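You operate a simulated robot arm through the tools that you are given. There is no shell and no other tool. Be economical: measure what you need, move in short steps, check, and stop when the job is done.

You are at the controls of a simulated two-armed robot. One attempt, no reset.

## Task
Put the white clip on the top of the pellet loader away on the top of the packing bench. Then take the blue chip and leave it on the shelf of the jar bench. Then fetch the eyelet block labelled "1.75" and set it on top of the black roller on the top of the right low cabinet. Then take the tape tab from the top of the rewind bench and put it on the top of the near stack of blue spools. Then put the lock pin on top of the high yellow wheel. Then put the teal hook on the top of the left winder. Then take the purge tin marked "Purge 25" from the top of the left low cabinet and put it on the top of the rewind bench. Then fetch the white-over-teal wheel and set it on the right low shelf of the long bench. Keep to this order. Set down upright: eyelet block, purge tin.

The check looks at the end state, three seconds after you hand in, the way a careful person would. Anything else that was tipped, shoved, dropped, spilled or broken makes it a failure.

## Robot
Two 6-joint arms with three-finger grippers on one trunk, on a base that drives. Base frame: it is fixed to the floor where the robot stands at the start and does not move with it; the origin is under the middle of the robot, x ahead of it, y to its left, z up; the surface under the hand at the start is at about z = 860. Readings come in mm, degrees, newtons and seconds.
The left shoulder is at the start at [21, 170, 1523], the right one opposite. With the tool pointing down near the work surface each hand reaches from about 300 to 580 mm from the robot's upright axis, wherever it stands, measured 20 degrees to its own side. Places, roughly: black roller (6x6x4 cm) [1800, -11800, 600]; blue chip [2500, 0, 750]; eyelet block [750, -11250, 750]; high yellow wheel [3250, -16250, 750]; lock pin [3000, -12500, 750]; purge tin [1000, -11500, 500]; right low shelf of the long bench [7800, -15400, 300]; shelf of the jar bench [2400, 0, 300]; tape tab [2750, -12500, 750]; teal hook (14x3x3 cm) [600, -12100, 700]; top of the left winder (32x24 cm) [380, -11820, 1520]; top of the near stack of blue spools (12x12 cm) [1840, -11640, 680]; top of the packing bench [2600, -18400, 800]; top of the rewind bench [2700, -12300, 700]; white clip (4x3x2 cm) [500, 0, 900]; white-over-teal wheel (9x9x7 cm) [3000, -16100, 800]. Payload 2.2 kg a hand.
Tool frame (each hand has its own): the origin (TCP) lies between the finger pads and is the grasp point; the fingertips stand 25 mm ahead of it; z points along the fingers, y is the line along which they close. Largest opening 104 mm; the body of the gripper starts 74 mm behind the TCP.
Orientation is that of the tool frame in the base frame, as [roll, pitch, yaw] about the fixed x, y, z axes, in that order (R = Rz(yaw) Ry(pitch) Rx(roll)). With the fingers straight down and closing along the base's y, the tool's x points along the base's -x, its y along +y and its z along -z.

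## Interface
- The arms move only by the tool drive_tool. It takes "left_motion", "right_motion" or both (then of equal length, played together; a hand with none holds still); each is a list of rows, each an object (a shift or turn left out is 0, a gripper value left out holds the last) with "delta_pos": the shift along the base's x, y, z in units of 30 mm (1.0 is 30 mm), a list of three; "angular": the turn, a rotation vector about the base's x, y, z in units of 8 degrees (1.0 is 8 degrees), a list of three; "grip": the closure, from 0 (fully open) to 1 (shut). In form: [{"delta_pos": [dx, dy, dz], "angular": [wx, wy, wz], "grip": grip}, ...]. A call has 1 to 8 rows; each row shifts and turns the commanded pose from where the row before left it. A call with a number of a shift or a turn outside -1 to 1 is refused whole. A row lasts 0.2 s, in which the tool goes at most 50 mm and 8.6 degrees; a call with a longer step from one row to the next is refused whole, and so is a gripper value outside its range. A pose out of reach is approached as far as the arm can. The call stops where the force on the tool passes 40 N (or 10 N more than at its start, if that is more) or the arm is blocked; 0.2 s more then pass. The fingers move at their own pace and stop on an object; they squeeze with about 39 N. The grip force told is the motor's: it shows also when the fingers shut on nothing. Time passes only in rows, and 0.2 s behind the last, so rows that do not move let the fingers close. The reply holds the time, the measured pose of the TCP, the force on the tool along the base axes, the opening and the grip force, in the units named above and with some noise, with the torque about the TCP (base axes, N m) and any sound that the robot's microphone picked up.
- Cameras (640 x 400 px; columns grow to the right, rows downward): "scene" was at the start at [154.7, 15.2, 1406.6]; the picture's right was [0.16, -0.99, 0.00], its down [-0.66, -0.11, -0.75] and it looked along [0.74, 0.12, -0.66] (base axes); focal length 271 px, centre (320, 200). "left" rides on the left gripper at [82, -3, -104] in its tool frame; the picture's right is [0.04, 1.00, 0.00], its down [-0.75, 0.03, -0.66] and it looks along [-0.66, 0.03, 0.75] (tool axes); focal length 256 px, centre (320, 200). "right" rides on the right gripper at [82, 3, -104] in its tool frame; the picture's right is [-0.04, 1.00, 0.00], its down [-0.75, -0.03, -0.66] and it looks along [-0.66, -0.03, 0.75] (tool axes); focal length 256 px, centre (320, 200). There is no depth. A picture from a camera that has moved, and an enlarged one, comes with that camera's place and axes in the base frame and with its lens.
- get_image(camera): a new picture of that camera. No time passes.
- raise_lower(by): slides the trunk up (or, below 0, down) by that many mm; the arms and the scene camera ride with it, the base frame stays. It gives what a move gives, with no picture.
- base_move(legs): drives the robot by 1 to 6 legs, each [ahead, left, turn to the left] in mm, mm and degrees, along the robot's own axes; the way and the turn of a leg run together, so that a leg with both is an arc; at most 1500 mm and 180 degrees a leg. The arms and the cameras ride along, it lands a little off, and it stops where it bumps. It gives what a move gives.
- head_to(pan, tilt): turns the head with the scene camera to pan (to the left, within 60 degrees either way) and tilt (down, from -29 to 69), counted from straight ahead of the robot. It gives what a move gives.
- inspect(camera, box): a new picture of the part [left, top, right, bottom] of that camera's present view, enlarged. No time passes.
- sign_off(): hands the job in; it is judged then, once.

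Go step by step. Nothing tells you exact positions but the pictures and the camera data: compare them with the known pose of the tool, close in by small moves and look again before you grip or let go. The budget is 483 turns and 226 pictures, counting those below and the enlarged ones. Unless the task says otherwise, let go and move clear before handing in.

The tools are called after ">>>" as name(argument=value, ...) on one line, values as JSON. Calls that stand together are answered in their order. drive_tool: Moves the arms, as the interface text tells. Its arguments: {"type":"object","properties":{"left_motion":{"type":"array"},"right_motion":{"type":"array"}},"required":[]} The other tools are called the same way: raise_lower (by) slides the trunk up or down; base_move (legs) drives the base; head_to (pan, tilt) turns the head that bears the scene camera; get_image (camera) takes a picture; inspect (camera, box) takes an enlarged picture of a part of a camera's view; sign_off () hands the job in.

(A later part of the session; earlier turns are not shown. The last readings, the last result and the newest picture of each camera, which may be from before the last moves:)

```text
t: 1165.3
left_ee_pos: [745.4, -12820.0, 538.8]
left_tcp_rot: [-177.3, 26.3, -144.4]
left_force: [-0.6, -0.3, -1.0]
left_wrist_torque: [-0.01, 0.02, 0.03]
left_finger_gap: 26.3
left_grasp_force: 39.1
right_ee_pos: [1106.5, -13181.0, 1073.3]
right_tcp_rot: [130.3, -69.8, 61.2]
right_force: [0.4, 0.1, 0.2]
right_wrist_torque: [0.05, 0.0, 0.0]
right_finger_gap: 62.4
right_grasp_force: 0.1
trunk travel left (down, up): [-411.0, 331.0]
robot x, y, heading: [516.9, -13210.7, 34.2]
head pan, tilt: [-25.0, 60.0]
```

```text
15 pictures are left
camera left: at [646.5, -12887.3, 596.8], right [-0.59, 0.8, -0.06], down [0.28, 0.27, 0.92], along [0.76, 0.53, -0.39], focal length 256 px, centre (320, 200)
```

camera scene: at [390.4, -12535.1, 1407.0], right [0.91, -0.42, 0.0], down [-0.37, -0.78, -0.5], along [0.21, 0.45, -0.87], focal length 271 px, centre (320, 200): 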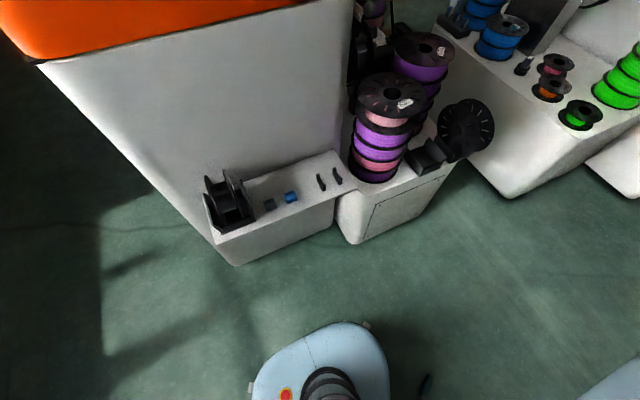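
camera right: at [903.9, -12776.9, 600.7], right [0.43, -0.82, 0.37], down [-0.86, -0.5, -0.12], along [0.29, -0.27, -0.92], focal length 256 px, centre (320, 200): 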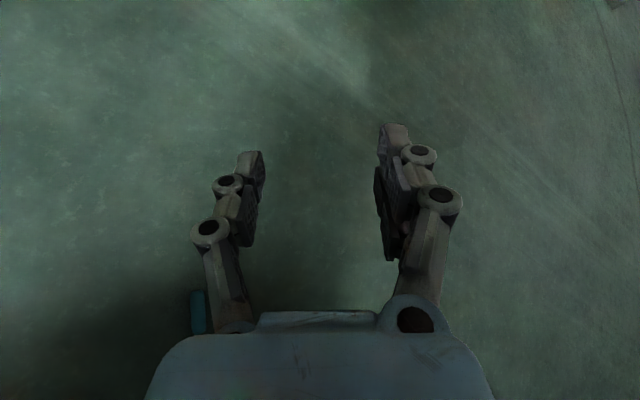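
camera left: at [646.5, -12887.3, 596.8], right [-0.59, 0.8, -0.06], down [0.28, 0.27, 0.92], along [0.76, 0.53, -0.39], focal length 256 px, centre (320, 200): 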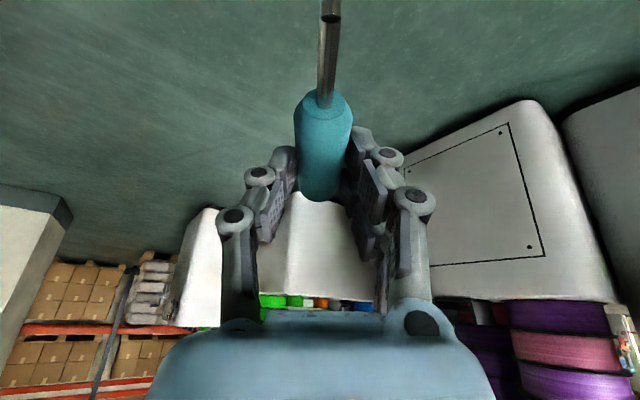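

Firmly held now, at 26 mm. I'll turn to face north, move up before the winder, and test how high this slant can be lifted.

>>> base_move(legs=[[0, 0, 56], [400, -60, 0]])

>>> raise_lower(by=329)

>>> drive_tool(left_motion=[{"delta_pos": [0, 0.7, 0.6]}, {"delta_pos": [0, 0.7, 0.7]}, {"delta_pos": [0, 0.7, 0.7]}, {"delta_pos": [0, 0.6, 0.8]}, {"delta_pos": [0, 0.6, 0.9]}, {"delta_pos": [0, 0.4, 1]}, {"delta_pos": [0, 0.3, 1]}, {"delta_pos": [0, 0.2, 1]}])

>>> drive_tool(left_motion=[{"delta_pos": [0, 0.2, 1]}, {"delta_pos": [0, 0.2, 1]}, {"delta_pos": [0, 0.2, 1]}, {"delta_pos": [0, 0.2, 1]}, {"delta_pos": [0, 0.1, 1]}, {"delta_pos": [0, 0.1, 1]}, {"delta_pos": [0, 0.1, 1]}, {"delta_pos": [0, 0.1, 1]}])

```text
t: 1170.4
left_ee_pos: [384.9, -12397.3, 539.6]
left_tcp_rot: [-177.3, 26.3, -89.0]
left_force: [-1.2, 0.2, -0.2]
left_wrist_torque: [-0.03, -0.01, 0.0]
left_finger_gap: 26.4
left_grasp_force: 39.8
right_ee_pos: [888.9, -12303.2, 1073.6]
right_tcp_rot: [130.4, -69.7, 116.5]
right_force: [-0.1, 0.2, -0.5]
right_wrist_torque: [-0.02, -0.01, -0.01]
right_finger_gap: 62.4
right_grasp_force: 0.1
trunk travel left (down, up): [-411.0, 331.0]
robot x, y, heading: [579.9, -12811.5, 89.1]
head pan, tilt: [-25.0, 60.0]
```

```text
t: 1173.6
left_ee_pos: [385.2, -12397.5, 867.3]
left_tcp_rot: [-177.4, 26.3, -89.1]
left_force: [0.1, -1.0, -0.4]
left_wrist_torque: [-0.02, -0.02, 0.06]
left_finger_gap: 26.3
left_grasp_force: 39.0
right_ee_pos: [888.2, -12306.3, 1416.6]
right_tcp_rot: [128.0, -71.0, 118.8]
right_force: [-0.1, 1.0, 0.7]
right_wrist_torque: [-0.02, 0.04, -0.02]
right_finger_gap: 62.2
right_grasp_force: 0.1
trunk travel left (down, up): [-740.0, 2.0]
robot x, y, heading: [577.3, -12806.5, 89.3]
head pan, tilt: [-25.0, 60.0]
```

```text
t: 1175.4
left_ee_pos: [386.9, -12270.2, 1070.1]
left_tcp_rot: [-177.4, 26.3, -89.0]
left_force: [-0.4, 0.1, -0.5]
left_wrist_torque: [-0.01, 0.0, -0.05]
left_finger_gap: 26.1
left_grasp_force: 38.9
right_ee_pos: [888.0, -12307.4, 1418.0]
right_tcp_rot: [128.0, -71.1, 118.9]
right_force: [-0.1, 0.6, -0.2]
right_wrist_torque: [-0.01, 0.0, 0.02]
right_finger_gap: 62.7
right_grasp_force: 0.0
trunk travel left (down, up): [-740.0, 2.0]
robot x, y, heading: [578.9, -12802.4, 89.3]
head pan, tilt: [-25.0, 60.0]
```

```text
t: 1177.2
left_ee_pos: [384.2, -12234.3, 1311.8]
left_tcp_rot: [-177.3, 26.3, -89.0]
left_force: [-0.2, 0.6, -0.7]
left_wrist_torque: [-0.01, -0.01, 0.02]
left_finger_gap: 26.1
left_grasp_force: 38.4
right_ee_pos: [888.4, -12306.2, 1417.5]
right_tcp_rot: [127.9, -71.0, 118.9]
right_force: [0.3, -0.9, 0.8]
right_wrist_torque: [-0.02, -0.02, 0.02]
right_finger_gap: 62.6
right_grasp_force: 0.0
trunk travel left (down, up): [-740.0, 2.0]
robot x, y, heading: [580.2, -12805.6, 89.5]
head pan, tilt: [-25.0, 60.0]
```

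No limit so far. Continuing up to about 1590.

>>> drive_tool(left_motion=[{"delta_pos": [0, 0.1, 1]}, {"delta_pos": [0, 0.1, 1]}, {"delta_pos": [0, 0.1, 1]}, {"delta_pos": [0, 0.1, 1]}, {"delta_pos": [0, 0.1, 1]}, {"delta_pos": [0, 0.1, 1]}, {"delta_pos": [0, 0.1, 1]}, {"delta_pos": [0, 0.1, 1]}])

>>> drive_tool(left_motion=[{"delta_pos": [0, 0.2, 1]}, {"delta_pos": [0, 0.2, 1]}, {}])

```text
t: 1179.0
left_ee_pos: [396.4, -12136.5, 1501.1]
left_tcp_rot: [-177.3, 26.4, -89.0]
left_force: [-1.1, 0.2, -0.5]
left_wrist_torque: [0.03, 0.01, -0.06]
left_finger_gap: 26.2
left_grasp_force: 38.9
left hand out of reach, approached as far as the arm can: row 2, 3, 4, 5, 6, 7, 8
right_ee_pos: [889.7, -12306.8, 1416.9]
right_tcp_rot: [128.0, -71.0, 118.8]
right_force: [0.6, 0.7, -0.4]
right_wrist_torque: [0.0, -0.01, 0.0]
right_finger_gap: 62.5
right_grasp_force: 0.0
trunk travel left (down, up): [-740.0, 2.0]
robot x, y, heading: [578.0, -12806.9, 89.5]
head pan, tilt: [-25.0, 60.0]
```

```text
t: 1179.8
left_ee_pos: [395.9, -12124.5, 1563.6]
left_tcp_rot: [-177.3, 26.3, -89.0]
left_force: [0.2, 0.3, -0.4]
left_wrist_torque: [-0.05, 0.02, -0.03]
left_finger_gap: 26.1
left_grasp_force: 38.4
right_ee_pos: [887.8, -12307.1, 1416.6]
right_tcp_rot: [128.0, -70.9, 118.9]
right_force: [0.6, 0.7, 1.0]
right_wrist_torque: [-0.01, -0.03, 0.0]
right_finger_gap: 62.2
right_grasp_force: 0.0
trunk travel left (down, up): [-740.0, 2.0]
robot x, y, heading: [577.5, -12807.6, 89.3]
head pan, tilt: [-25.0, 60.0]
```

It reaches 1563 with the handle level. A bit higher for clearance, then the base forward so that the hook comes over the middle of the top.

>>> drive_tool(left_motion=[{"delta_pos": [0, 0.2, 0.9]}, {}])

>>> base_move(legs=[[140, 0, 0], [140, 0, 0]])

>>> get_image(camera="left")

```text
t: 1180.4
left_ee_pos: [397.1, -12118.8, 1590.0]
left_tcp_rot: [-177.2, 26.2, -89.0]
left_force: [-0.3, 0.0, -0.1]
left_wrist_torque: [-0.03, -0.01, -0.01]
left_finger_gap: 26.3
left_grasp_force: 38.7
right_ee_pos: [886.7, -12307.4, 1417.0]
right_tcp_rot: [127.9, -70.9, 118.8]
right_force: [-0.5, 0.8, -0.5]
right_wrist_torque: [-0.02, 0.0, -0.06]
right_finger_gap: 62.6
right_grasp_force: 0.1
trunk travel left (down, up): [-740.0, 2.0]
robot x, y, heading: [581.8, -12808.7, 89.3]
head pan, tilt: [-25.0, 60.0]
```

```text
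t: 1182.7
left_ee_pos: [395.4, -11840.2, 1592.6]
left_tcp_rot: [-177.3, 26.4, -88.7]
left_force: [-0.4, -0.4, -0.9]
left_wrist_torque: [-0.03, 0.0, 0.02]
left_finger_gap: 26.1
left_grasp_force: 39.3
right_ee_pos: [888.1, -12025.3, 1417.4]
right_tcp_rot: [127.9, -71.0, 119.2]
right_force: [-0.4, -0.6, 0.7]
right_wrist_torque: [0.01, -0.01, -0.02]
right_finger_gap: 62.4
right_grasp_force: 0.1
trunk travel left (down, up): [-740.0, 2.0]
robot x, y, heading: [583.9, -12525.5, 89.7]
head pan, tilt: [-25.0, 60.0]
```

```text
14 pictures are left
camera left: at [397.1, -11960.1, 1648.6], right [-1.0, -0.04, -0.06], down [-0.07, 0.38, 0.92], along [-0.01, 0.92, -0.38], focal length 256 px, centre (320, 200)
```

left: 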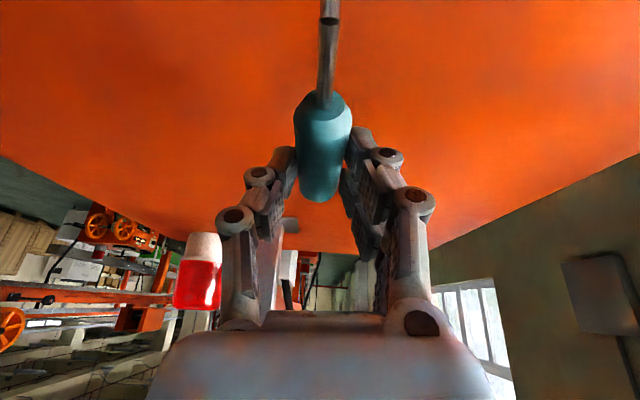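

The hook hangs over the orange top, level, tail toward me. Lowering to contact.

>>> drive_tool(left_motion=[{"delta_pos": [0, 0, -0.5]}, {"delta_pos": [0, 0, -0.5]}, {"delta_pos": [0, 0, -0.2]}, {}])

>>> drive_tool(left_motion=[{"delta_pos": [0, 0, -0.15]}, {}])

>>> drive_tool(left_motion=[{"delta_pos": [0, 0, -0.15]}, {}])

>>> drive_tool(left_motion=[{"delta_pos": [0, 0, -0.15]}, {}])

```text
t: 1183.7
left_ee_pos: [396.0, -11839.8, 1555.6]
left_tcp_rot: [-177.4, 26.3, -88.7]
left_force: [0.0, -0.6, 3.4]
left_wrist_torque: [-0.16, 0.02, -0.01]
left_finger_gap: 26.3
left_grasp_force: 38.6
right_ee_pos: [888.2, -12023.8, 1417.3]
right_tcp_rot: [127.9, -71.0, 119.1]
right_force: [0.6, -0.1, -0.3]
right_wrist_torque: [-0.01, -0.03, -0.01]
right_finger_gap: 62.4
right_grasp_force: 0.1
trunk travel left (down, up): [-740.0, 2.0]
robot x, y, heading: [582.8, -12522.1, 89.6]
head pan, tilt: [-25.0, 60.0]
```

```text
t: 1184.3
left_ee_pos: [396.7, -11839.3, 1553.4]
left_tcp_rot: [-177.3, 26.7, -88.7]
left_force: [-2.5, 5.5, 24.3]
left_wrist_torque: [-0.25, 0.18, -0.1]
left_finger_gap: 26.3
left_grasp_force: 39.7
right_ee_pos: [888.8, -12025.0, 1418.5]
right_tcp_rot: [127.9, -71.1, 119.3]
right_force: [-0.3, 0.5, 0.0]
right_wrist_torque: [-0.02, -0.04, -0.01]
right_finger_gap: 62.3
right_grasp_force: 0.0
trunk travel left (down, up): [-740.0, 2.0]
robot x, y, heading: [582.9, -12524.3, 89.6]
head pan, tilt: [-25.0, 60.0]
```

```text
t: 1184.7
left_ee_pos: [396.5, -11839.3, 1555.2]
left_tcp_rot: [-177.3, 27.4, -88.7]
left_force: [0.3, -1.8, 6.2]
left_wrist_torque: [-0.2, 0.1, 0.05]
left_finger_gap: 26.2
left_grasp_force: 39.3
right_ee_pos: [887.7, -12026.4, 1417.2]
right_tcp_rot: [127.9, -71.0, 119.3]
right_force: [0.1, 0.2, 0.3]
right_wrist_torque: [0.0, 0.01, 0.02]
right_finger_gap: 62.1
right_grasp_force: 0.1
trunk travel left (down, up): [-740.0, 2.0]
robot x, y, heading: [584.5, -12525.4, 89.7]
head pan, tilt: [-25.0, 60.0]
stopped in row 2 (left hand): the force on the tool passed its limit at 43 N (the readings are from after the stop); the commanded pose is now the measured one
```

```text
t: 1185.3
left_ee_pos: [396.6, -11839.8, 1554.7]
left_tcp_rot: [-177.4, 27.8, -88.7]
left_force: [-2.8, 9.0, 39.0]
left_wrist_torque: [-0.52, 0.5, -0.14]
left_finger_gap: 26.1
left_grasp_force: 39.1
right_ee_pos: [889.5, -12026.9, 1419.0]
right_tcp_rot: [127.8, -71.1, 119.3]
right_force: [0.5, -0.2, 0.0]
right_wrist_torque: [0.0, -0.03, 0.02]
right_finger_gap: 62.4
right_grasp_force: 0.0
trunk travel left (down, up): [-740.0, 2.0]
robot x, y, heading: [586.5, -12522.8, 89.6]
head pan, tilt: [-25.0, 60.0]
```

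Handle resting on the top. Easing, opening wide, and looking before withdrawing.

>>> drive_tool(left_motion=[{"delta_pos": [0, 0, 0.07]}, {"grip": 0.65}, {"grip": 0.5}, {"grip": 0.3}, {"grip": 0.3}])

>>> drive_tool(left_motion=[{"delta_pos": [0, 0, 0.5]}, {"delta_pos": [0, 0, 0.8]}, {"delta_pos": [0, 0, 0.8]}, {}])

>>> get_image(camera="left")

```text
t: 1186.5
left_ee_pos: [395.7, -11838.1, 1547.7]
left_tcp_rot: [-177.3, 27.0, -88.6]
left_force: [0.4, 0.0, 2.0]
left_wrist_torque: [-0.03, 0.03, 0.01]
left_finger_gap: 78.2
left_grasp_force: 0.0
right_ee_pos: [888.5, -12024.4, 1417.7]
right_tcp_rot: [127.9, -71.0, 119.2]
right_force: [-0.7, -0.1, -1.7]
right_wrist_torque: [-0.01, 0.01, -0.01]
right_finger_gap: 62.4
right_grasp_force: 0.0
trunk travel left (down, up): [-740.0, 2.0]
robot x, y, heading: [587.0, -12525.6, 89.6]
head pan, tilt: [-25.0, 60.0]
```

```text
t: 1187.5
left_ee_pos: [396.1, -11837.2, 1612.7]
left_tcp_rot: [-177.3, 27.0, -88.6]
left_force: [0.3, 1.2, -0.2]
left_wrist_torque: [-0.01, 0.0, 0.01]
left_finger_gap: 72.6
left_grasp_force: 0.1
right_ee_pos: [887.2, -12024.2, 1416.8]
right_tcp_rot: [127.8, -70.9, 119.2]
right_force: [-0.2, 1.2, 0.4]
right_wrist_torque: [0.0, -0.02, 0.02]
right_finger_gap: 62.4
right_grasp_force: 0.1
trunk travel left (down, up): [-740.0, 2.0]
robot x, y, heading: [581.0, -12522.9, 89.8]
head pan, tilt: [-25.0, 60.0]
```

```text
13 pictures are left
camera left: at [396.3, -11957.0, 1668.2], right [-1.0, -0.04, -0.06], down [-0.07, 0.37, 0.93], along [-0.01, 0.93, -0.37], focal length 256 px, centre (320, 200)
```

left: 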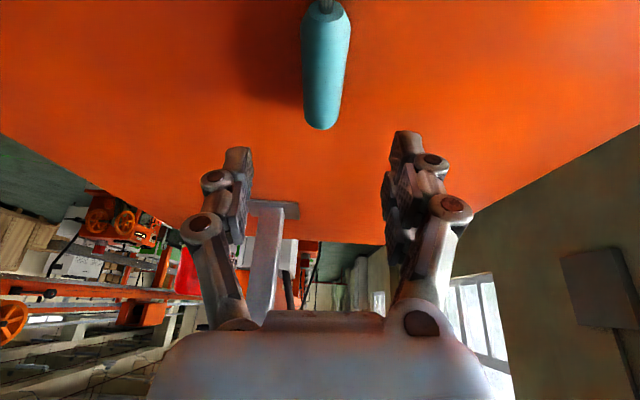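

The teal hook lies on top of the left winder. Next is the purge tin: I'll back away and fold both arms into a compact travelling pose.

>>> base_move(legs=[[-440, 0, 0]])

>>> drive_tool(left_motion=[{"delta_pos": [0, -0.5, -1]}, {"delta_pos": [0, -0.5, -1]}, {"delta_pos": [0, -0.5, -1]}, {"delta_pos": [0, -0.5, -1]}, {"delta_pos": [0, -0.5, -1]}, {"delta_pos": [0, -0.5, -1]}, {"delta_pos": [0, -0.5, -1]}, {"delta_pos": [0, -0.5, -1]}], right_motion=[{"delta_pos": [-0.2, -0.3, -1]}, {"delta_pos": [-0.2, -0.3, -1]}, {"delta_pos": [-0.2, -0.3, -1]}, {"delta_pos": [-0.2, -0.3, -1]}, {"delta_pos": [-0.2, -0.3, -1]}, {"delta_pos": [-0.2, -0.3, -1]}, {"delta_pos": [-0.2, -0.3, -1]}, {"delta_pos": [-0.2, -0.3, -1]}])

>>> drive_tool(left_motion=[{"delta_pos": [0, -0.5, -1]}, {"delta_pos": [0, -0.5, -1]}, {"delta_pos": [0, -0.5, -1]}, {"delta_pos": [0, -0.5, -1]}, {"delta_pos": [0, -0.4, -1]}, {"delta_pos": [0, -0.4, -1]}, {"delta_pos": [0, -0.4, -1]}, {"delta_pos": [0, -0.3, -1]}])

```text
t: 1190.1
left_ee_pos: [387.2, -12279.9, 1611.4]
left_tcp_rot: [-177.4, 27.0, -88.1]
left_force: [0.0, -1.4, -0.1]
left_wrist_torque: [-0.01, -0.01, 0.02]
left_finger_gap: 72.9
left_grasp_force: 0.0
right_ee_pos: [882.2, -12460.0, 1415.7]
right_tcp_rot: [127.8, -70.9, 119.9]
right_force: [-0.1, 0.1, 0.2]
right_wrist_torque: [-0.01, -0.01, -0.01]
right_finger_gap: 62.2
right_grasp_force: 0.1
trunk travel left (down, up): [-740.0, 2.0]
robot x, y, heading: [579.4, -12964.1, 90.5]
head pan, tilt: [-25.0, 60.0]
```

```text
t: 1190.9
left_ee_pos: [389.1, -12296.3, 1530.2]
left_tcp_rot: [-177.3, 27.2, -87.8]
left_force: [0.7, -1.2, -1.0]
left_wrist_torque: [0.03, -0.02, 0.01]
left_finger_gap: 72.7
left_grasp_force: 0.1
left hand out of reach, approached as far as the arm can: row 1, 2, 3
right_ee_pos: [882.4, -12483.7, 1361.6]
right_tcp_rot: [105.2, -64.9, 142.0]
right_force: [0.0, 0.2, 0.6]
right_wrist_torque: [0.01, 0.02, -0.01]
right_finger_gap: 62.2
right_grasp_force: 0.1
right hand out of reach, approached as far as the arm can: row 2, 3
trunk travel left (down, up): [-740.0, 2.0]
robot x, y, heading: [584.3, -12963.6, 90.4]
head pan, tilt: [-25.0, 60.0]
stopped in row 3 (right hand): the arm was blocked; the commanded pose is now the measured one
```

```text
t: 1192.7
left_ee_pos: [387.1, -12393.3, 1289.2]
left_tcp_rot: [-177.3, 27.2, -87.9]
left_force: [-0.5, -0.2, 0.1]
left_wrist_torque: [0.01, 0.03, -0.01]
left_finger_gap: 73.1
left_grasp_force: 0.1
left hand out of reach, approached as far as the arm can: row 1
right_ee_pos: [882.8, -12483.2, 1359.6]
right_tcp_rot: [105.1, -65.0, 141.9]
right_force: [-0.3, -0.3, 0.1]
right_wrist_torque: [0.0, 0.04, 0.02]
right_finger_gap: 62.4
right_grasp_force: 0.0
trunk travel left (down, up): [-740.0, 2.0]
robot x, y, heading: [580.0, -12962.6, 90.6]
head pan, tilt: [-25.0, 60.0]
```

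The right wrist is against its limit, so I'll unroll it about its own axis while bringing the left hand further down.

>>> drive_tool(right_motion=[{"angular": [-0.4, -0.9, 0.1]}, {"angular": [-0.4, -0.9, 0.1]}, {"angular": [-0.4, -0.9, 0.1]}, {"angular": [-0.4, -0.9, 0.1]}, {"angular": [-0.4, -0.9, 0.1]}, {"angular": [-0.4, -0.9, 0.1]}, {"angular": [-0.4, -0.9, 0.1]}, {"angular": [-0.4, -0.9, 0.1]}], left_motion=[{"delta_pos": [0, -0.3, -1]}, {"delta_pos": [0, -0.3, -1]}, {"delta_pos": [0, -0.3, -1]}, {"delta_pos": [0, -0.3, -1]}, {"delta_pos": [0, -0.2, -1]}, {"delta_pos": [0, -0.2, -1]}, {"delta_pos": [0, -0.2, -0.8]}, {}])

>>> drive_tool(right_motion=[{"delta_pos": [0, -0.2, -1]}, {"delta_pos": [0, -0.2, -1]}, {"delta_pos": [0, -0.2, -1]}, {"delta_pos": [0, -0.2, -1]}, {"delta_pos": [0, -0.2, -1]}, {"delta_pos": [0, -0.2, -1]}, {"delta_pos": [0, 0, -1]}, {"delta_pos": [0, 0, -1]}])

```text
t: 1194.5
left_ee_pos: [390.6, -12445.6, 1081.6]
left_tcp_rot: [-177.5, 27.1, -87.8]
left_force: [-0.3, 0.8, 0.3]
left_wrist_torque: [-0.03, -0.02, 0.01]
left_finger_gap: 72.4
left_grasp_force: 0.1
right_ee_pos: [885.1, -12483.0, 1360.6]
right_tcp_rot: [95.5, -2.0, 155.2]
right_force: [-0.6, 0.4, 0.2]
right_wrist_torque: [0.01, 0.01, 0.0]
right_finger_gap: 62.4
right_grasp_force: 0.2
trunk travel left (down, up): [-740.0, 2.0]
robot x, y, heading: [580.1, -12964.3, 90.3]
head pan, tilt: [-25.0, 60.0]
```

```text
t: 1196.3
left_ee_pos: [390.6, -12444.5, 1083.3]
left_tcp_rot: [-177.3, 27.1, -88.0]
left_force: [0.5, 0.7, 0.1]
left_wrist_torque: [0.0, -0.01, -0.03]
left_finger_gap: 72.9
left_grasp_force: 0.1
right_ee_pos: [885.2, -12514.4, 1149.4]
right_tcp_rot: [96.3, -2.3, 155.2]
right_force: [0.6, -1.1, 0.4]
right_wrist_torque: [-0.02, -0.02, -0.03]
right_finger_gap: 62.5
right_grasp_force: 0.1
right hand out of reach, approached as far as the arm can: row 7, 8
trunk travel left (down, up): [-740.0, 2.0]
robot x, y, heading: [581.1, -12967.6, 90.3]
head pan, tilt: [-25.0, 60.0]
```

Freed. I'll point the right tool down again, then travel west to the window aisle and north.

>>> drive_tool(right_motion=[{"angular": [-0.95, 0, 0]}, {"angular": [-0.95, 0, 0]}, {"angular": [-0.95, 0, 0]}, {"angular": [-0.95, 0, 0]}, {"angular": [-0.95, 0, 0]}, {"angular": [-0.95, 0, 0]}, {"angular": [-0.95, 0, 0]}, {"angular": [-0.95, 0, 0]}])

>>> base_move(legs=[[0, 610, 0], [0, 610, 0], [1250, 0, 0], [1250, 0, 0]])

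```text
t: 1198.1
left_ee_pos: [391.3, -12445.5, 1081.8]
left_tcp_rot: [-177.3, 27.0, -88.0]
left_force: [0.2, 0.0, -0.3]
left_wrist_torque: [-0.01, -0.01, 0.0]
left_finger_gap: 72.7
left_grasp_force: 0.0
right_ee_pos: [883.5, -12514.3, 1149.8]
right_tcp_rot: [153.5, 20.3, 165.2]
right_force: [-0.4, 0.4, -0.2]
right_wrist_torque: [-0.01, -0.01, -0.03]
right_finger_gap: 62.4
right_grasp_force: 0.1
trunk travel left (down, up): [-740.0, 2.0]
robot x, y, heading: [582.6, -12965.5, 90.2]
head pan, tilt: [-25.0, 60.0]
```

```text
t: 1216.3
left_ee_pos: [-917.0, -9970.4, 1082.7]
left_tcp_rot: [-177.2, 27.1, -86.1]
left_force: [-0.5, -0.1, -0.8]
left_wrist_torque: [0.02, 0.01, -0.03]
left_finger_gap: 72.9
left_grasp_force: 0.1
right_ee_pos: [-421.0, -10024.2, 1150.0]
right_tcp_rot: [153.4, 20.2, 166.9]
right_force: [0.1, 0.9, -0.1]
right_wrist_torque: [0.01, -0.02, 0.0]
right_finger_gap: 62.4
right_grasp_force: 0.1
trunk travel left (down, up): [-740.0, 2.0]
robot x, y, heading: [-708.0, -10483.4, 92.2]
head pan, tilt: [-25.0, 60.0]
```

Turning east, lowering the trunk fully, and retracing my earlier path under the strand.

>>> base_move(legs=[[0, 0, -92], [0, 325, 0]])

>>> raise_lower(by=-400)

>>> raise_lower(by=-338)

>>> base_move(legs=[[730, 0, 0]])

```text
t: 1222.5
left_ee_pos: [-174.4, -9981.8, 1082.6]
left_tcp_rot: [-177.3, 27.1, -179.7]
left_force: [-0.2, 0.0, -0.4]
left_wrist_torque: [0.0, 0.01, 0.02]
left_finger_gap: 72.8
left_grasp_force: 0.1
right_ee_pos: [-258.8, -10473.0, 1149.4]
right_tcp_rot: [153.3, 20.3, 73.2]
right_force: [-0.1, -0.1, 0.1]
right_wrist_torque: [0.04, -0.04, 0.02]
right_finger_gap: 61.9
right_grasp_force: 0.2
trunk travel left (down, up): [-740.0, 2.0]
robot x, y, heading: [-699.2, -10159.5, -1.5]
head pan, tilt: [-25.0, 60.0]
```

```text
t: 1226.3
left_ee_pos: [-174.5, -9984.4, 683.3]
left_tcp_rot: [-177.3, 27.1, -179.8]
left_force: [-0.1, 0.8, 0.4]
left_wrist_torque: [-0.01, 0.0, 0.01]
left_finger_gap: 72.6
left_grasp_force: 0.0
right_ee_pos: [-258.8, -10474.1, 749.0]
right_tcp_rot: [153.3, 20.4, 73.2]
right_force: [0.1, 0.2, -0.1]
right_wrist_torque: [0.02, 0.0, 0.0]
right_finger_gap: 62.6
right_grasp_force: 0.1
trunk travel left (down, up): [-340.0, 402.0]
robot x, y, heading: [-695.9, -10162.3, -1.3]
head pan, tilt: [-25.0, 60.0]
```

```text
t: 1229.6
left_ee_pos: [-178.6, -9968.6, 339.2]
left_tcp_rot: [-179.6, 26.5, 178.8]
left_force: [0.3, 0.6, -0.1]
left_wrist_torque: [-0.01, 0.01, -0.02]
left_finger_gap: 72.8
left_grasp_force: 0.0
right_ee_pos: [-259.8, -10476.3, 411.6]
right_tcp_rot: [153.4, 20.7, 73.4]
right_force: [0.6, -0.6, -0.3]
right_wrist_torque: [-0.04, 0.0, 0.01]
right_finger_gap: 62.3
right_grasp_force: 0.1
trunk travel left (down, up): [-2.0, 740.0]
robot x, y, heading: [-704.0, -10161.1, -1.4]
head pan, tilt: [-25.0, 60.0]
```

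```text
t: 1233.6
left_ee_pos: [554.9, -10011.8, 344.1]
left_tcp_rot: [-179.6, 27.3, 177.5]
left_force: [0.0, -0.2, -0.5]
left_wrist_torque: [-0.05, 0.01, -0.03]
left_finger_gap: 72.8
left_grasp_force: 0.2
right_ee_pos: [455.2, -10515.4, 412.2]
right_tcp_rot: [153.1, 20.7, 71.9]
right_force: [1.2, 0.0, -0.7]
right_wrist_torque: [0.0, 0.01, -0.02]
right_finger_gap: 62.5
right_grasp_force: 0.0
trunk travel left (down, up): [-2.0, 740.0]
robot x, y, heading: [24.1, -10191.5, -3.1]
head pan, tilt: [-25.0, 60.0]
```

>>> base_move(legs=[[385, -35, 3]])

>>> base_move(legs=[[310, -340, 0]])

>>> base_move(legs=[[320, 0, 0], [450, 0, 0]])

```text
t: 1236.1
left_ee_pos: [948.5, -10029.6, 343.2]
left_tcp_rot: [-179.5, 27.3, -179.8]
left_force: [-1.0, -1.4, 0.3]
left_wrist_torque: [-0.02, 0.04, 0.01]
left_finger_gap: 72.7
left_grasp_force: 0.0
right_ee_pos: [873.8, -10538.9, 412.7]
right_tcp_rot: [153.3, 20.6, 74.7]
right_force: [0.2, 0.5, 0.3]
right_wrist_torque: [-0.01, -0.01, 0.01]
right_finger_gap: 62.3
right_grasp_force: 0.1
trunk travel left (down, up): [-2.0, 740.0]
robot x, y, heading: [428.8, -10229.6, -0.2]
head pan, tilt: [-25.0, 60.0]
```

```text
t: 1238.8
left_ee_pos: [1253.8, -10364.2, 344.2]
left_tcp_rot: [-179.5, 27.3, -179.6]
left_force: [-0.1, 0.3, 0.8]
left_wrist_torque: [0.03, 0.01, 0.02]
left_finger_gap: 72.8
left_grasp_force: 0.0
right_ee_pos: [1177.9, -10874.4, 412.3]
right_tcp_rot: [153.2, 20.8, 74.9]
right_force: [-0.4, -0.1, -0.7]
right_wrist_torque: [0.0, 0.0, 0.0]
right_finger_gap: 62.1
right_grasp_force: 0.0
trunk travel left (down, up): [-2.0, 740.0]
robot x, y, heading: [729.1, -10567.4, 0.1]
head pan, tilt: [-25.0, 60.0]
```

```text
t: 1243.3
left_ee_pos: [2026.3, -10361.7, 344.9]
left_tcp_rot: [-179.5, 27.3, -179.8]
left_force: [1.0, -0.5, 0.7]
left_wrist_torque: [-0.02, 0.0, 0.05]
left_finger_gap: 72.9
left_grasp_force: 0.1
right_ee_pos: [1952.7, -10871.1, 411.6]
right_tcp_rot: [153.3, 20.7, 74.8]
right_force: [-0.1, 0.8, 0.6]
right_wrist_torque: [0.01, -0.06, -0.02]
right_finger_gap: 62.3
right_grasp_force: 0.1
trunk travel left (down, up): [-2.0, 740.0]
robot x, y, heading: [1504.5, -10564.9, 0.3]
head pan, tilt: [-25.0, 60.0]
```

I'm through. Turning to face west through north and raising the trunk.

>>> base_move(legs=[[60, 0, 0], [0, 0, 88], [0, 0, 88]])

>>> raise_lower(by=400)

>>> raise_lower(by=120)

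>>> drive_tool(left_motion=[{"delta_pos": [0.6, 0, 0.3], "angular": [0, 0, 0.85]}, {"delta_pos": [0.6, 0, 0.3], "angular": [0, 0, 0.85]}, {"delta_pos": [0.6, 0, 0], "angular": [0, 0, 0.85]}, {"delta_pos": [0.6, 0, 0], "angular": [0, 0, 0.85]}, {"delta_pos": [0.3, 0, 0], "angular": [0, 0, 0.85]}, {"angular": [0, 0, 0.85]}, {"angular": [0, 0, 0.85]}, {"angular": [0, 0, 0.85]}])

```text
t: 1251.8
left_ee_pos: [1029.5, -10728.0, 345.1]
left_tcp_rot: [-179.7, 27.2, -4.2]
left_force: [0.3, -1.1, -0.4]
left_wrist_torque: [0.0, -0.04, -0.01]
left_finger_gap: 72.8
left_grasp_force: 0.0
right_ee_pos: [1141.5, -10224.9, 412.7]
right_tcp_rot: [153.2, 20.7, -109.6]
right_force: [0.4, 0.7, -0.5]
right_wrist_torque: [-0.01, -0.01, -0.02]
right_finger_gap: 62.6
right_grasp_force: 0.0
trunk travel left (down, up): [-2.0, 740.0]
robot x, y, heading: [1568.4, -10561.8, 175.8]
head pan, tilt: [-25.0, 60.0]
```

```text
t: 1255.6
left_ee_pos: [1029.9, -10727.8, 743.8]
left_tcp_rot: [-179.7, 27.2, -4.0]
left_force: [-0.3, -0.6, -0.1]
left_wrist_torque: [0.0, 0.03, 0.0]
left_finger_gap: 72.6
left_grasp_force: 0.0
right_ee_pos: [1141.5, -10225.1, 812.3]
right_tcp_rot: [153.2, 20.8, -109.6]
right_force: [-0.5, 0.5, 0.6]
right_wrist_torque: [-0.01, 0.02, 0.01]
right_finger_gap: 62.2
right_grasp_force: 0.1
trunk travel left (down, up): [-402.0, 340.0]
robot x, y, heading: [1563.3, -10564.8, 175.7]
head pan, tilt: [-25.0, 60.0]
```

```text
t: 1257.1
left_ee_pos: [1029.8, -10728.0, 863.7]
left_tcp_rot: [-179.7, 27.5, -4.0]
left_force: [0.1, -1.2, -1.1]
left_wrist_torque: [0.01, -0.01, -0.03]
left_finger_gap: 72.9
left_grasp_force: 0.0
right_ee_pos: [1142.3, -10224.0, 930.7]
right_tcp_rot: [153.2, 20.7, -109.7]
right_force: [0.1, 0.5, -0.6]
right_wrist_torque: [0.0, 0.0, 0.02]
right_finger_gap: 62.4
right_grasp_force: 0.2
trunk travel left (down, up): [-522.0, 220.0]
robot x, y, heading: [1562.7, -10564.5, 175.6]
head pan, tilt: [-25.0, 60.0]
```

```text
t: 1258.2
left_ee_pos: [1091.7, -10800.7, 890.1]
left_tcp_rot: [171.0, 32.4, 20.2]
left_force: [-0.5, 0.9, 0.2]
left_wrist_torque: [-0.01, 0.01, -0.04]
left_finger_gap: 73.1
left_grasp_force: 0.1
right_ee_pos: [1142.0, -10224.9, 930.2]
right_tcp_rot: [153.2, 20.8, -109.7]
right_force: [-0.5, -0.2, -0.2]
right_wrist_torque: [0.0, 0.01, 0.0]
right_finger_gap: 62.6
right_grasp_force: 0.1
trunk travel left (down, up): [-522.0, 220.0]
robot x, y, heading: [1561.7, -10562.2, 175.5]
head pan, tilt: [-25.0, 60.0]
stopped in row 5 (left hand): the arm was blocked; the commanded pose is now the measured one
```

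I'm on the north side. Before choosing an approach to the tin I need one good look at the space around it.

>>> head_to(pan=48, tilt=28)

>>> inspect(camera="scene", box=[200, 100, 440, 300])

```text
t: 1259.6
left_ee_pos: [1091.1, -10799.9, 889.7]
left_tcp_rot: [171.0, 32.4, 20.3]
left_force: [-0.5, 0.2, -0.2]
left_wrist_torque: [-0.01, -0.01, -0.01]
left_finger_gap: 72.4
left_grasp_force: 0.1
right_ee_pos: [1141.9, -10225.8, 932.3]
right_tcp_rot: [153.2, 20.7, -109.6]
right_force: [-0.5, -0.7, 0.3]
right_wrist_torque: [0.0, -0.02, 0.03]
right_finger_gap: 62.5
right_grasp_force: 0.1
trunk travel left (down, up): [-522.0, 220.0]
robot x, y, heading: [1564.0, -10565.7, 175.8]
head pan, tilt: [48.0, 28.0]
```

```text
2.00 times, centred on (320, 200) of scene
camera zoom: at [1428.8, -10620.6, 1233.5], right [-0.69, 0.72, 0.0], down [0.34, 0.32, -0.88], along [-0.64, -0.61, -0.47], focal length 542 px, centre (320, 200)
```

zoom: 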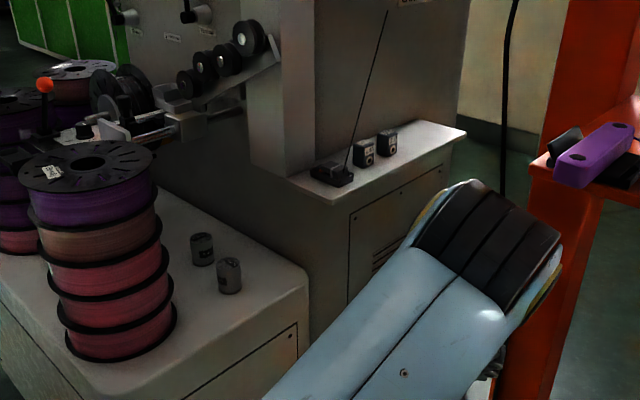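

From here I can see the tin is reachable along a slanting corridor from the north-east, but only with the right hand while facing nearly south. I'll turn left 84° and begin aligning the right tool.

>>> base_move(legs=[[0, 0, 84]])

>>> drive_tool(right_motion=[{"angular": [0, 0, 0.75]}, {"angular": [0, 0, 0.75]}, {"angular": [0, 0, 0.75]}, {"angular": [0, 0, 0.75]}, {"angular": [0, 0, 0.75]}, {"angular": [0, 0, 0.75]}, {}])

```text
t: 1263.6
left_ee_pos: [1743.7, -11060.8, 888.1]
left_tcp_rot: [171.0, 32.4, 103.7]
left_force: [0.2, -1.0, -0.3]
left_wrist_torque: [0.01, 0.01, 0.01]
left_finger_gap: 72.8
left_grasp_force: 0.1
right_ee_pos: [1179.3, -10944.7, 932.0]
right_tcp_rot: [153.2, 20.6, -26.2]
right_force: [0.6, 0.0, 0.1]
right_wrist_torque: [-0.02, 0.0, 0.0]
right_finger_gap: 62.3
right_grasp_force: 0.1
trunk travel left (down, up): [-522.0, 220.0]
robot x, y, heading: [1562.1, -10563.7, -101.0]
head pan, tilt: [48.0, 28.0]
```

```text
t: 1265.2
left_ee_pos: [1744.8, -11061.9, 888.9]
left_tcp_rot: [171.1, 32.3, 103.7]
left_force: [-0.4, 0.1, 0.3]
left_wrist_torque: [0.03, -0.02, 0.03]
left_finger_gap: 73.0
left_grasp_force: 0.1
right_ee_pos: [1178.3, -10944.7, 932.0]
right_tcp_rot: [153.2, 20.6, 9.8]
right_force: [0.0, 0.0, 0.8]
right_wrist_torque: [-0.02, 0.0, 0.01]
right_finger_gap: 62.3
right_grasp_force: 0.0
trunk travel left (down, up): [-522.0, 220.0]
robot x, y, heading: [1565.3, -10564.3, -100.7]
head pan, tilt: [48.0, 28.0]
```

Azimuth is right. Now rolling the tool about its axis so that the fingers close horizontally.

>>> drive_tool(right_motion=[{"angular": [0.21, 0.445, 0.745]}, {"angular": [0.21, 0.445, 0.745]}, {"angular": [0.21, 0.445, 0.745]}, {"angular": [0.21, 0.445, 0.745]}, {"angular": [0.21, 0.445, 0.745]}, {"angular": [0.21, 0.445, 0.745]}, {"angular": [0.21, 0.445, 0.745]}, {}])

```text
t: 1267.0
left_ee_pos: [1743.8, -11062.2, 888.8]
left_tcp_rot: [171.1, 32.5, 103.6]
left_force: [0.7, 0.6, 1.2]
left_wrist_torque: [0.01, 0.02, -0.01]
left_finger_gap: 72.9
left_grasp_force: 0.1
right_ee_pos: [1177.1, -10946.1, 931.5]
right_tcp_rot: [-180.0, 33.4, 64.9]
right_force: [0.9, -0.1, -0.6]
right_wrist_torque: [0.01, 0.02, 0.01]
right_finger_gap: 62.5
right_grasp_force: 0.1
trunk travel left (down, up): [-522.0, 220.0]
robot x, y, heading: [1562.8, -10562.6, -101.1]
head pan, tilt: [48.0, 28.0]
```

The tool is now squarely oriented: pointing south-west, 57° down, fingers horizontal. I'll draw the hand in, then move the base into place.

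>>> drive_tool(right_motion=[{"delta_pos": [0.9, 0.5, 0]}, {"delta_pos": [0.9, 0.5, 0]}, {"delta_pos": [0.9, 0.5, 0]}, {"delta_pos": [0.8, 0.4, 0]}, {}])

>>> base_move(legs=[[300, -125, 0], [200, -100, 0]])

>>> get_image(camera="right")

```text
t: 1268.1
left_ee_pos: [1745.5, -11062.6, 889.3]
left_tcp_rot: [171.0, 32.4, 103.6]
left_force: [0.7, -0.5, 0.5]
left_wrist_torque: [-0.03, 0.01, 0.0]
left_finger_gap: 72.7
left_grasp_force: 0.1
right_ee_pos: [1229.8, -10888.5, 938.1]
right_tcp_rot: [-168.0, 36.1, 74.4]
right_force: [-0.4, -0.6, 0.6]
right_wrist_torque: [-0.02, 0.02, -0.02]
right_finger_gap: 62.4
right_grasp_force: 0.1
trunk travel left (down, up): [-522.0, 220.0]
robot x, y, heading: [1567.1, -10564.2, -101.1]
head pan, tilt: [48.0, 28.0]
stopped in row 5 (right hand): the arm was blocked; the commanded pose is now the measured one
```

```text
t: 1271.6
left_ee_pos: [1422.2, -11507.0, 889.3]
left_tcp_rot: [171.1, 32.5, 103.7]
left_force: [-0.6, -0.5, -0.2]
left_wrist_torque: [0.0, 0.0, 0.01]
left_finger_gap: 72.9
left_grasp_force: 0.0
right_ee_pos: [908.6, -11335.3, 938.0]
right_tcp_rot: [-168.1, 36.1, 74.4]
right_force: [-0.1, -0.5, 0.4]
right_wrist_torque: [-0.02, 0.0, 0.03]
right_finger_gap: 62.2
right_grasp_force: 0.1
trunk travel left (down, up): [-522.0, 220.0]
robot x, y, heading: [1242.2, -11010.6, -101.2]
head pan, tilt: [48.0, 28.0]
```

```text
11 pictures are left
camera right: at [966.4, -11220.3, 970.0], right [0.9, -0.41, -0.14], down [0.04, -0.25, 0.97], along [-0.43, -0.88, -0.21], focal length 256 px, centre (320, 200)
```

right: 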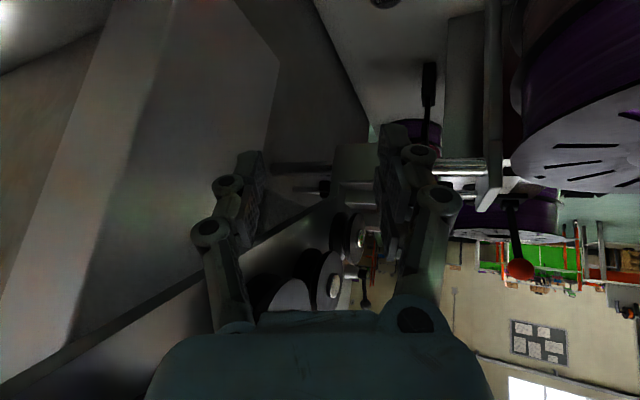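

The tool twisted slightly and is still too high to see the tins. I'll bring it down east of the column, correct the twist, and look.

>>> drive_tool(right_motion=[{"delta_pos": [0.6, 0, -0.5]}, {"delta_pos": [0.5, 0, -0.9]}, {"delta_pos": [0, -0.2, -1]}, {"delta_pos": [0, -0.2, -1], "angular": [-0.26, -0.55, -0.16]}, {"delta_pos": [0, -0.3, -1], "angular": [-0.26, -0.55, -0.16]}, {"delta_pos": [0, -0.3, -1]}, {"delta_pos": [0, -0.5, -0.8]}, {}])

>>> get_image(camera="right")

```text
t: 1272.2
left_ee_pos: [1423.2, -11506.1, 888.3]
left_tcp_rot: [171.0, 32.4, 103.7]
left_force: [-0.6, -0.8, -0.7]
left_wrist_torque: [0.0, -0.01, -0.02]
left_finger_gap: 72.8
left_grasp_force: 0.1
right_ee_pos: [894.8, -11334.5, 902.9]
right_tcp_rot: [-157.6, 37.2, 83.5]
right_force: [0.0, 0.3, 0.0]
right_wrist_torque: [0.01, 0.01, 0.02]
right_finger_gap: 62.5
right_grasp_force: 0.0
trunk travel left (down, up): [-522.0, 220.0]
robot x, y, heading: [1242.6, -11009.6, -101.0]
head pan, tilt: [48.0, 28.0]
stopped in row 3 (right hand): the arm was blocked; the commanded pose is now the measured one
```

```text
10 pictures are left
camera right: at [952.1, -11218.4, 927.8], right [0.89, -0.37, -0.28], down [0.2, -0.25, 0.95], along [-0.42, -0.9, -0.15], focal length 256 px, centre (320, 200)
```

right: 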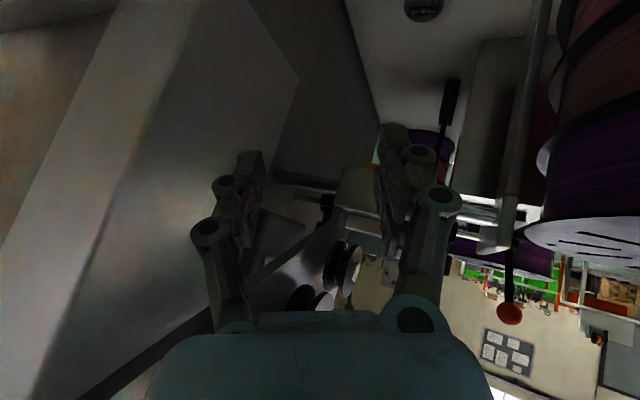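

The arm twists whenever the hand moves inward, so the base should stand further east. I'll shift it left 130 mm and restore the tool's orientation there.

>>> base_move(legs=[[0, 130, 0]])

>>> drive_tool(right_motion=[{"delta_pos": [-0.3, 0, 0], "angular": [-0.24, -0.5, -0.15]}, {"delta_pos": [-0.3, 0, 0], "angular": [-0.24, -0.5, -0.15]}, {"angular": [-0.24, -0.5, -0.15]}, {"angular": [-0.24, -0.5, -0.15]}, {}])

>>> drive_tool(right_motion=[{"delta_pos": [-0.2, 0, -0.9]}, {"delta_pos": [-0.2, 0, -0.9]}, {"delta_pos": [-0.2, 0, -0.9]}, {"delta_pos": [-0.2, 0, -0.9]}, {"delta_pos": [-0.2, 0, -0.9]}, {"delta_pos": [-0.2, 0, -0.9]}, {}])

```text
t: 1273.5
left_ee_pos: [1554.1, -11531.4, 887.5]
left_tcp_rot: [171.2, 32.4, 103.7]
left_force: [1.3, 0.0, 0.6]
left_wrist_torque: [0.02, -0.01, 0.01]
left_finger_gap: 72.6
left_grasp_force: 0.1
right_ee_pos: [1025.7, -11360.6, 905.0]
right_tcp_rot: [-157.5, 37.3, 83.5]
right_force: [0.5, 1.8, 8.9]
right_wrist_torque: [-0.16, -0.2, 0.06]
right_finger_gap: 63.6
right_grasp_force: 0.1
trunk travel left (down, up): [-522.0, 220.0]
robot x, y, heading: [1373.5, -11032.6, -100.7]
head pan, tilt: [48.0, 28.0]
```

```text
t: 1274.7
left_ee_pos: [1552.4, -11531.2, 888.8]
left_tcp_rot: [171.0, 32.4, 103.6]
left_force: [0.0, -0.5, -0.2]
left_wrist_torque: [-0.01, 0.01, 0.02]
left_finger_gap: 73.1
left_grasp_force: 0.0
right_ee_pos: [1006.7, -11360.7, 904.3]
right_tcp_rot: [179.9, 40.3, 64.4]
right_force: [0.8, 0.5, 0.1]
right_wrist_torque: [-0.01, 0.01, 0.01]
right_finger_gap: 62.4
right_grasp_force: 0.1
trunk travel left (down, up): [-522.0, 220.0]
robot x, y, heading: [1374.6, -11037.4, -101.0]
head pan, tilt: [48.0, 28.0]
```

```text
t: 1276.3
left_ee_pos: [1553.4, -11531.6, 889.7]
left_tcp_rot: [171.1, 32.5, 103.7]
left_force: [-0.7, -0.3, 0.3]
left_wrist_torque: [0.0, 0.04, -0.01]
left_finger_gap: 72.6
left_grasp_force: 0.1
right_ee_pos: [970.8, -11360.3, 742.1]
right_tcp_rot: [179.8, 40.2, 64.4]
right_force: [-0.3, -0.7, -0.1]
right_wrist_torque: [0.0, -0.01, 0.02]
right_finger_gap: 62.6
right_grasp_force: 0.1
trunk travel left (down, up): [-522.0, 220.0]
robot x, y, heading: [1377.2, -11034.2, -100.8]
head pan, tilt: [48.0, 28.0]
```

That worked: clean orientation at (971, −11360, 742). Looking for the tins.

>>> get_image(camera="right")

```text
9 pictures are left
camera right: at [1030.3, -11244.6, 767.3], right [0.89, -0.46, 0.03], down [-0.09, -0.12, 0.99], along [-0.45, -0.88, -0.15], focal length 256 px, centre (320, 200)
```

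right: 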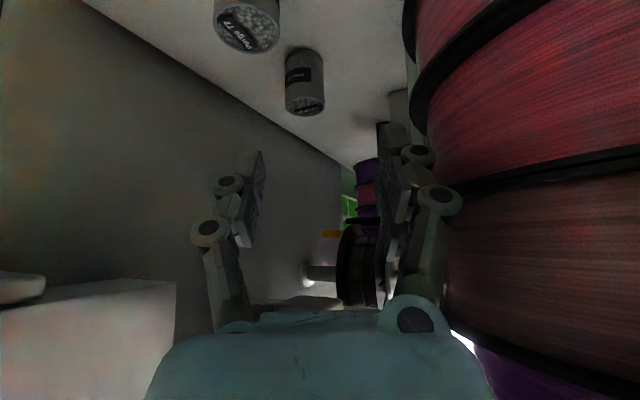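

Both tins are plainly visible, Purge 25 at about (878, −11508). I'll shift west away from the stack, then slide in along the tool axis, stopping short to check.

>>> drive_tool(right_motion=[{"delta_pos": [-0.5, -0.15, 0], "grip": 0.3}, {"delta_pos": [-0.4, -0.15, 0]}, {"delta_pos": [-0.35, -0.73, -0.9]}, {"delta_pos": [-0.35, -0.73, -0.9]}, {"delta_pos": [-0.35, -0.73, -0.9]}, {"delta_pos": [-0.35, -0.73, -0.9]}, {}])

>>> get_image(camera="right")

```text
t: 1277.9
left_ee_pos: [1552.3, -11530.6, 888.5]
left_tcp_rot: [170.9, 32.5, 103.6]
left_force: [-0.2, 0.3, 0.5]
left_wrist_torque: [0.01, -0.01, -0.04]
left_finger_gap: 72.6
left_grasp_force: 0.1
right_ee_pos: [898.0, -11457.1, 634.7]
right_tcp_rot: [179.9, 40.4, 64.4]
right_force: [0.5, 0.6, -0.6]
right_wrist_torque: [0.0, -0.04, -0.01]
right_finger_gap: 72.9
right_grasp_force: 0.2
trunk travel left (down, up): [-522.0, 220.0]
robot x, y, heading: [1375.4, -11032.2, -100.8]
head pan, tilt: [48.0, 28.0]
```

```text
8 pictures are left
camera right: at [959.0, -11341.7, 660.0], right [0.89, -0.46, 0.03], down [-0.09, -0.12, 0.99], along [-0.45, -0.88, -0.15], focal length 256 px, centre (320, 200)
```

right: 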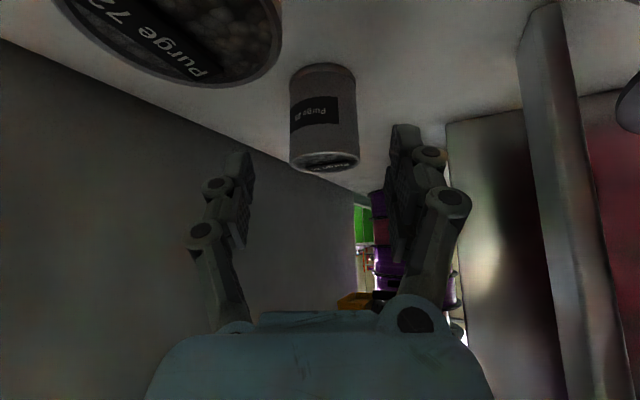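

Purge 25 is centred between the fingers at (880, −11506). Sliding in the last stretch and closing.

>>> drive_tool(right_motion=[{"delta_pos": [-0.2, -0.5, -0.65]}, {"delta_pos": [-0.2, -0.5, -0.65]}, {"delta_pos": [-0.15, -0.4, -0.6]}, {}, {"grip": 0.6}, {"grip": 0.8}, {"grip": 1}, {"grip": 1}])

>>> get_image(camera="right")

```text
t: 1279.7
left_ee_pos: [1552.8, -11530.8, 888.5]
left_tcp_rot: [171.0, 32.3, 103.7]
left_force: [0.5, -0.6, 0.5]
left_wrist_torque: [0.03, 0.0, 0.01]
left_finger_gap: 72.9
left_grasp_force: 0.0
right_ee_pos: [895.3, -11468.7, 622.6]
right_tcp_rot: [180.0, 40.3, 64.4]
right_force: [0.3, 0.1, 1.4]
right_wrist_torque: [-0.06, 0.04, 0.05]
right_finger_gap: 44.1
right_grasp_force: 38.3
right hand out of reach, approached as far as the arm can: row 1, 2, 3
trunk travel left (down, up): [-522.0, 220.0]
robot x, y, heading: [1370.4, -11031.8, -100.8]
head pan, tilt: [48.0, 28.0]
```

```text
7 pictures are left
camera right: at [956.0, -11354.3, 647.5], right [0.89, -0.46, 0.03], down [-0.09, -0.12, 0.99], along [-0.45, -0.88, -0.15], focal length 256 px, centre (320, 200)
```

right: 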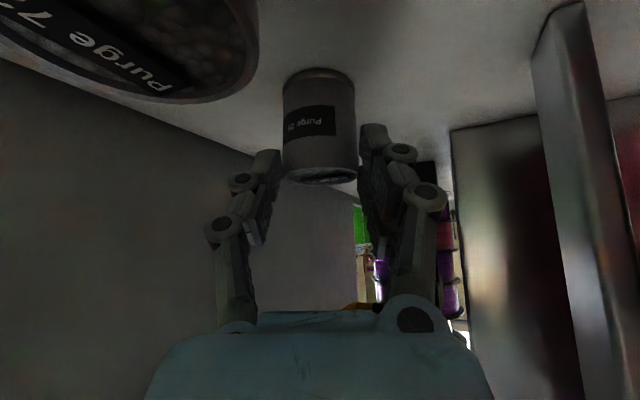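

The arm ran out of reach slightly short, gripping only the rim. I'll open, ease the base 20 mm forward, lower the trunk 25 mm, and grip properly.

>>> drive_tool(right_motion=[{"grip": 0.3}, {"grip": 0.3}, {"grip": 0.3}])

>>> base_move(legs=[[22, 0, 0]])

>>> raise_lower(by=-28)

>>> drive_tool(right_motion=[{"grip": 0.6}, {"grip": 0.8}, {"grip": 1}, {"grip": 1}])

```text
t: 1280.5
left_ee_pos: [1552.2, -11532.3, 888.6]
left_tcp_rot: [171.1, 32.4, 103.6]
left_force: [-0.8, -0.4, -0.5]
left_wrist_torque: [-0.02, 0.02, 0.02]
left_finger_gap: 72.9
left_grasp_force: 0.0
right_ee_pos: [896.1, -11470.6, 622.3]
right_tcp_rot: [179.8, 40.3, 64.5]
right_force: [0.0, 0.1, 0.3]
right_wrist_torque: [-0.01, 0.01, 0.01]
right_finger_gap: 72.9
right_grasp_force: 0.1
trunk travel left (down, up): [-522.0, 220.0]
robot x, y, heading: [1373.7, -11031.3, -100.7]
head pan, tilt: [48.0, 28.0]
```

```text
t: 1281.3
left_ee_pos: [1547.5, -11555.9, 888.0]
left_tcp_rot: [171.0, 32.4, 103.6]
left_force: [-0.7, -0.2, 0.5]
left_wrist_torque: [0.06, 0.0, 0.0]
left_finger_gap: 72.7
left_grasp_force: 0.0
right_ee_pos: [890.4, -11491.1, 621.0]
right_tcp_rot: [179.9, 40.2, 64.3]
right_force: [0.5, -0.1, 0.1]
right_wrist_torque: [-0.02, 0.01, -0.03]
right_finger_gap: 73.0
right_grasp_force: 0.0
trunk travel left (down, up): [-522.0, 220.0]
robot x, y, heading: [1371.1, -11057.0, -101.1]
head pan, tilt: [48.0, 28.0]
```

```text
t: 1282.0
left_ee_pos: [1548.3, -11553.6, 860.9]
left_tcp_rot: [171.0, 32.5, 103.7]
left_force: [-1.0, 0.4, 0.9]
left_wrist_torque: [-0.02, 0.01, 0.0]
left_finger_gap: 72.9
left_grasp_force: 0.1
right_ee_pos: [891.6, -11491.3, 595.1]
right_tcp_rot: [179.9, 40.3, 64.3]
right_force: [-0.1, -0.4, 0.5]
right_wrist_torque: [0.04, -0.04, 0.03]
right_finger_gap: 72.8
right_grasp_force: 0.0
trunk travel left (down, up): [-494.0, 248.0]
robot x, y, heading: [1365.8, -11057.7, -100.8]
head pan, tilt: [48.0, 28.0]
```

```text
t: 1283.0
left_ee_pos: [1547.6, -11554.3, 860.2]
left_tcp_rot: [171.0, 32.4, 103.6]
left_force: [-0.5, 0.0, -0.4]
left_wrist_torque: [0.02, -0.03, 0.02]
left_finger_gap: 72.9
left_grasp_force: 0.0
right_ee_pos: [890.8, -11491.6, 593.5]
right_tcp_rot: [179.8, 40.3, 64.3]
right_force: [-0.1, -0.1, 1.4]
right_wrist_torque: [0.06, 0.04, 0.0]
right_finger_gap: 46.3
right_grasp_force: 38.7
trunk travel left (down, up): [-494.0, 248.0]
robot x, y, heading: [1368.0, -11057.3, -101.0]
head pan, tilt: [48.0, 28.0]
```

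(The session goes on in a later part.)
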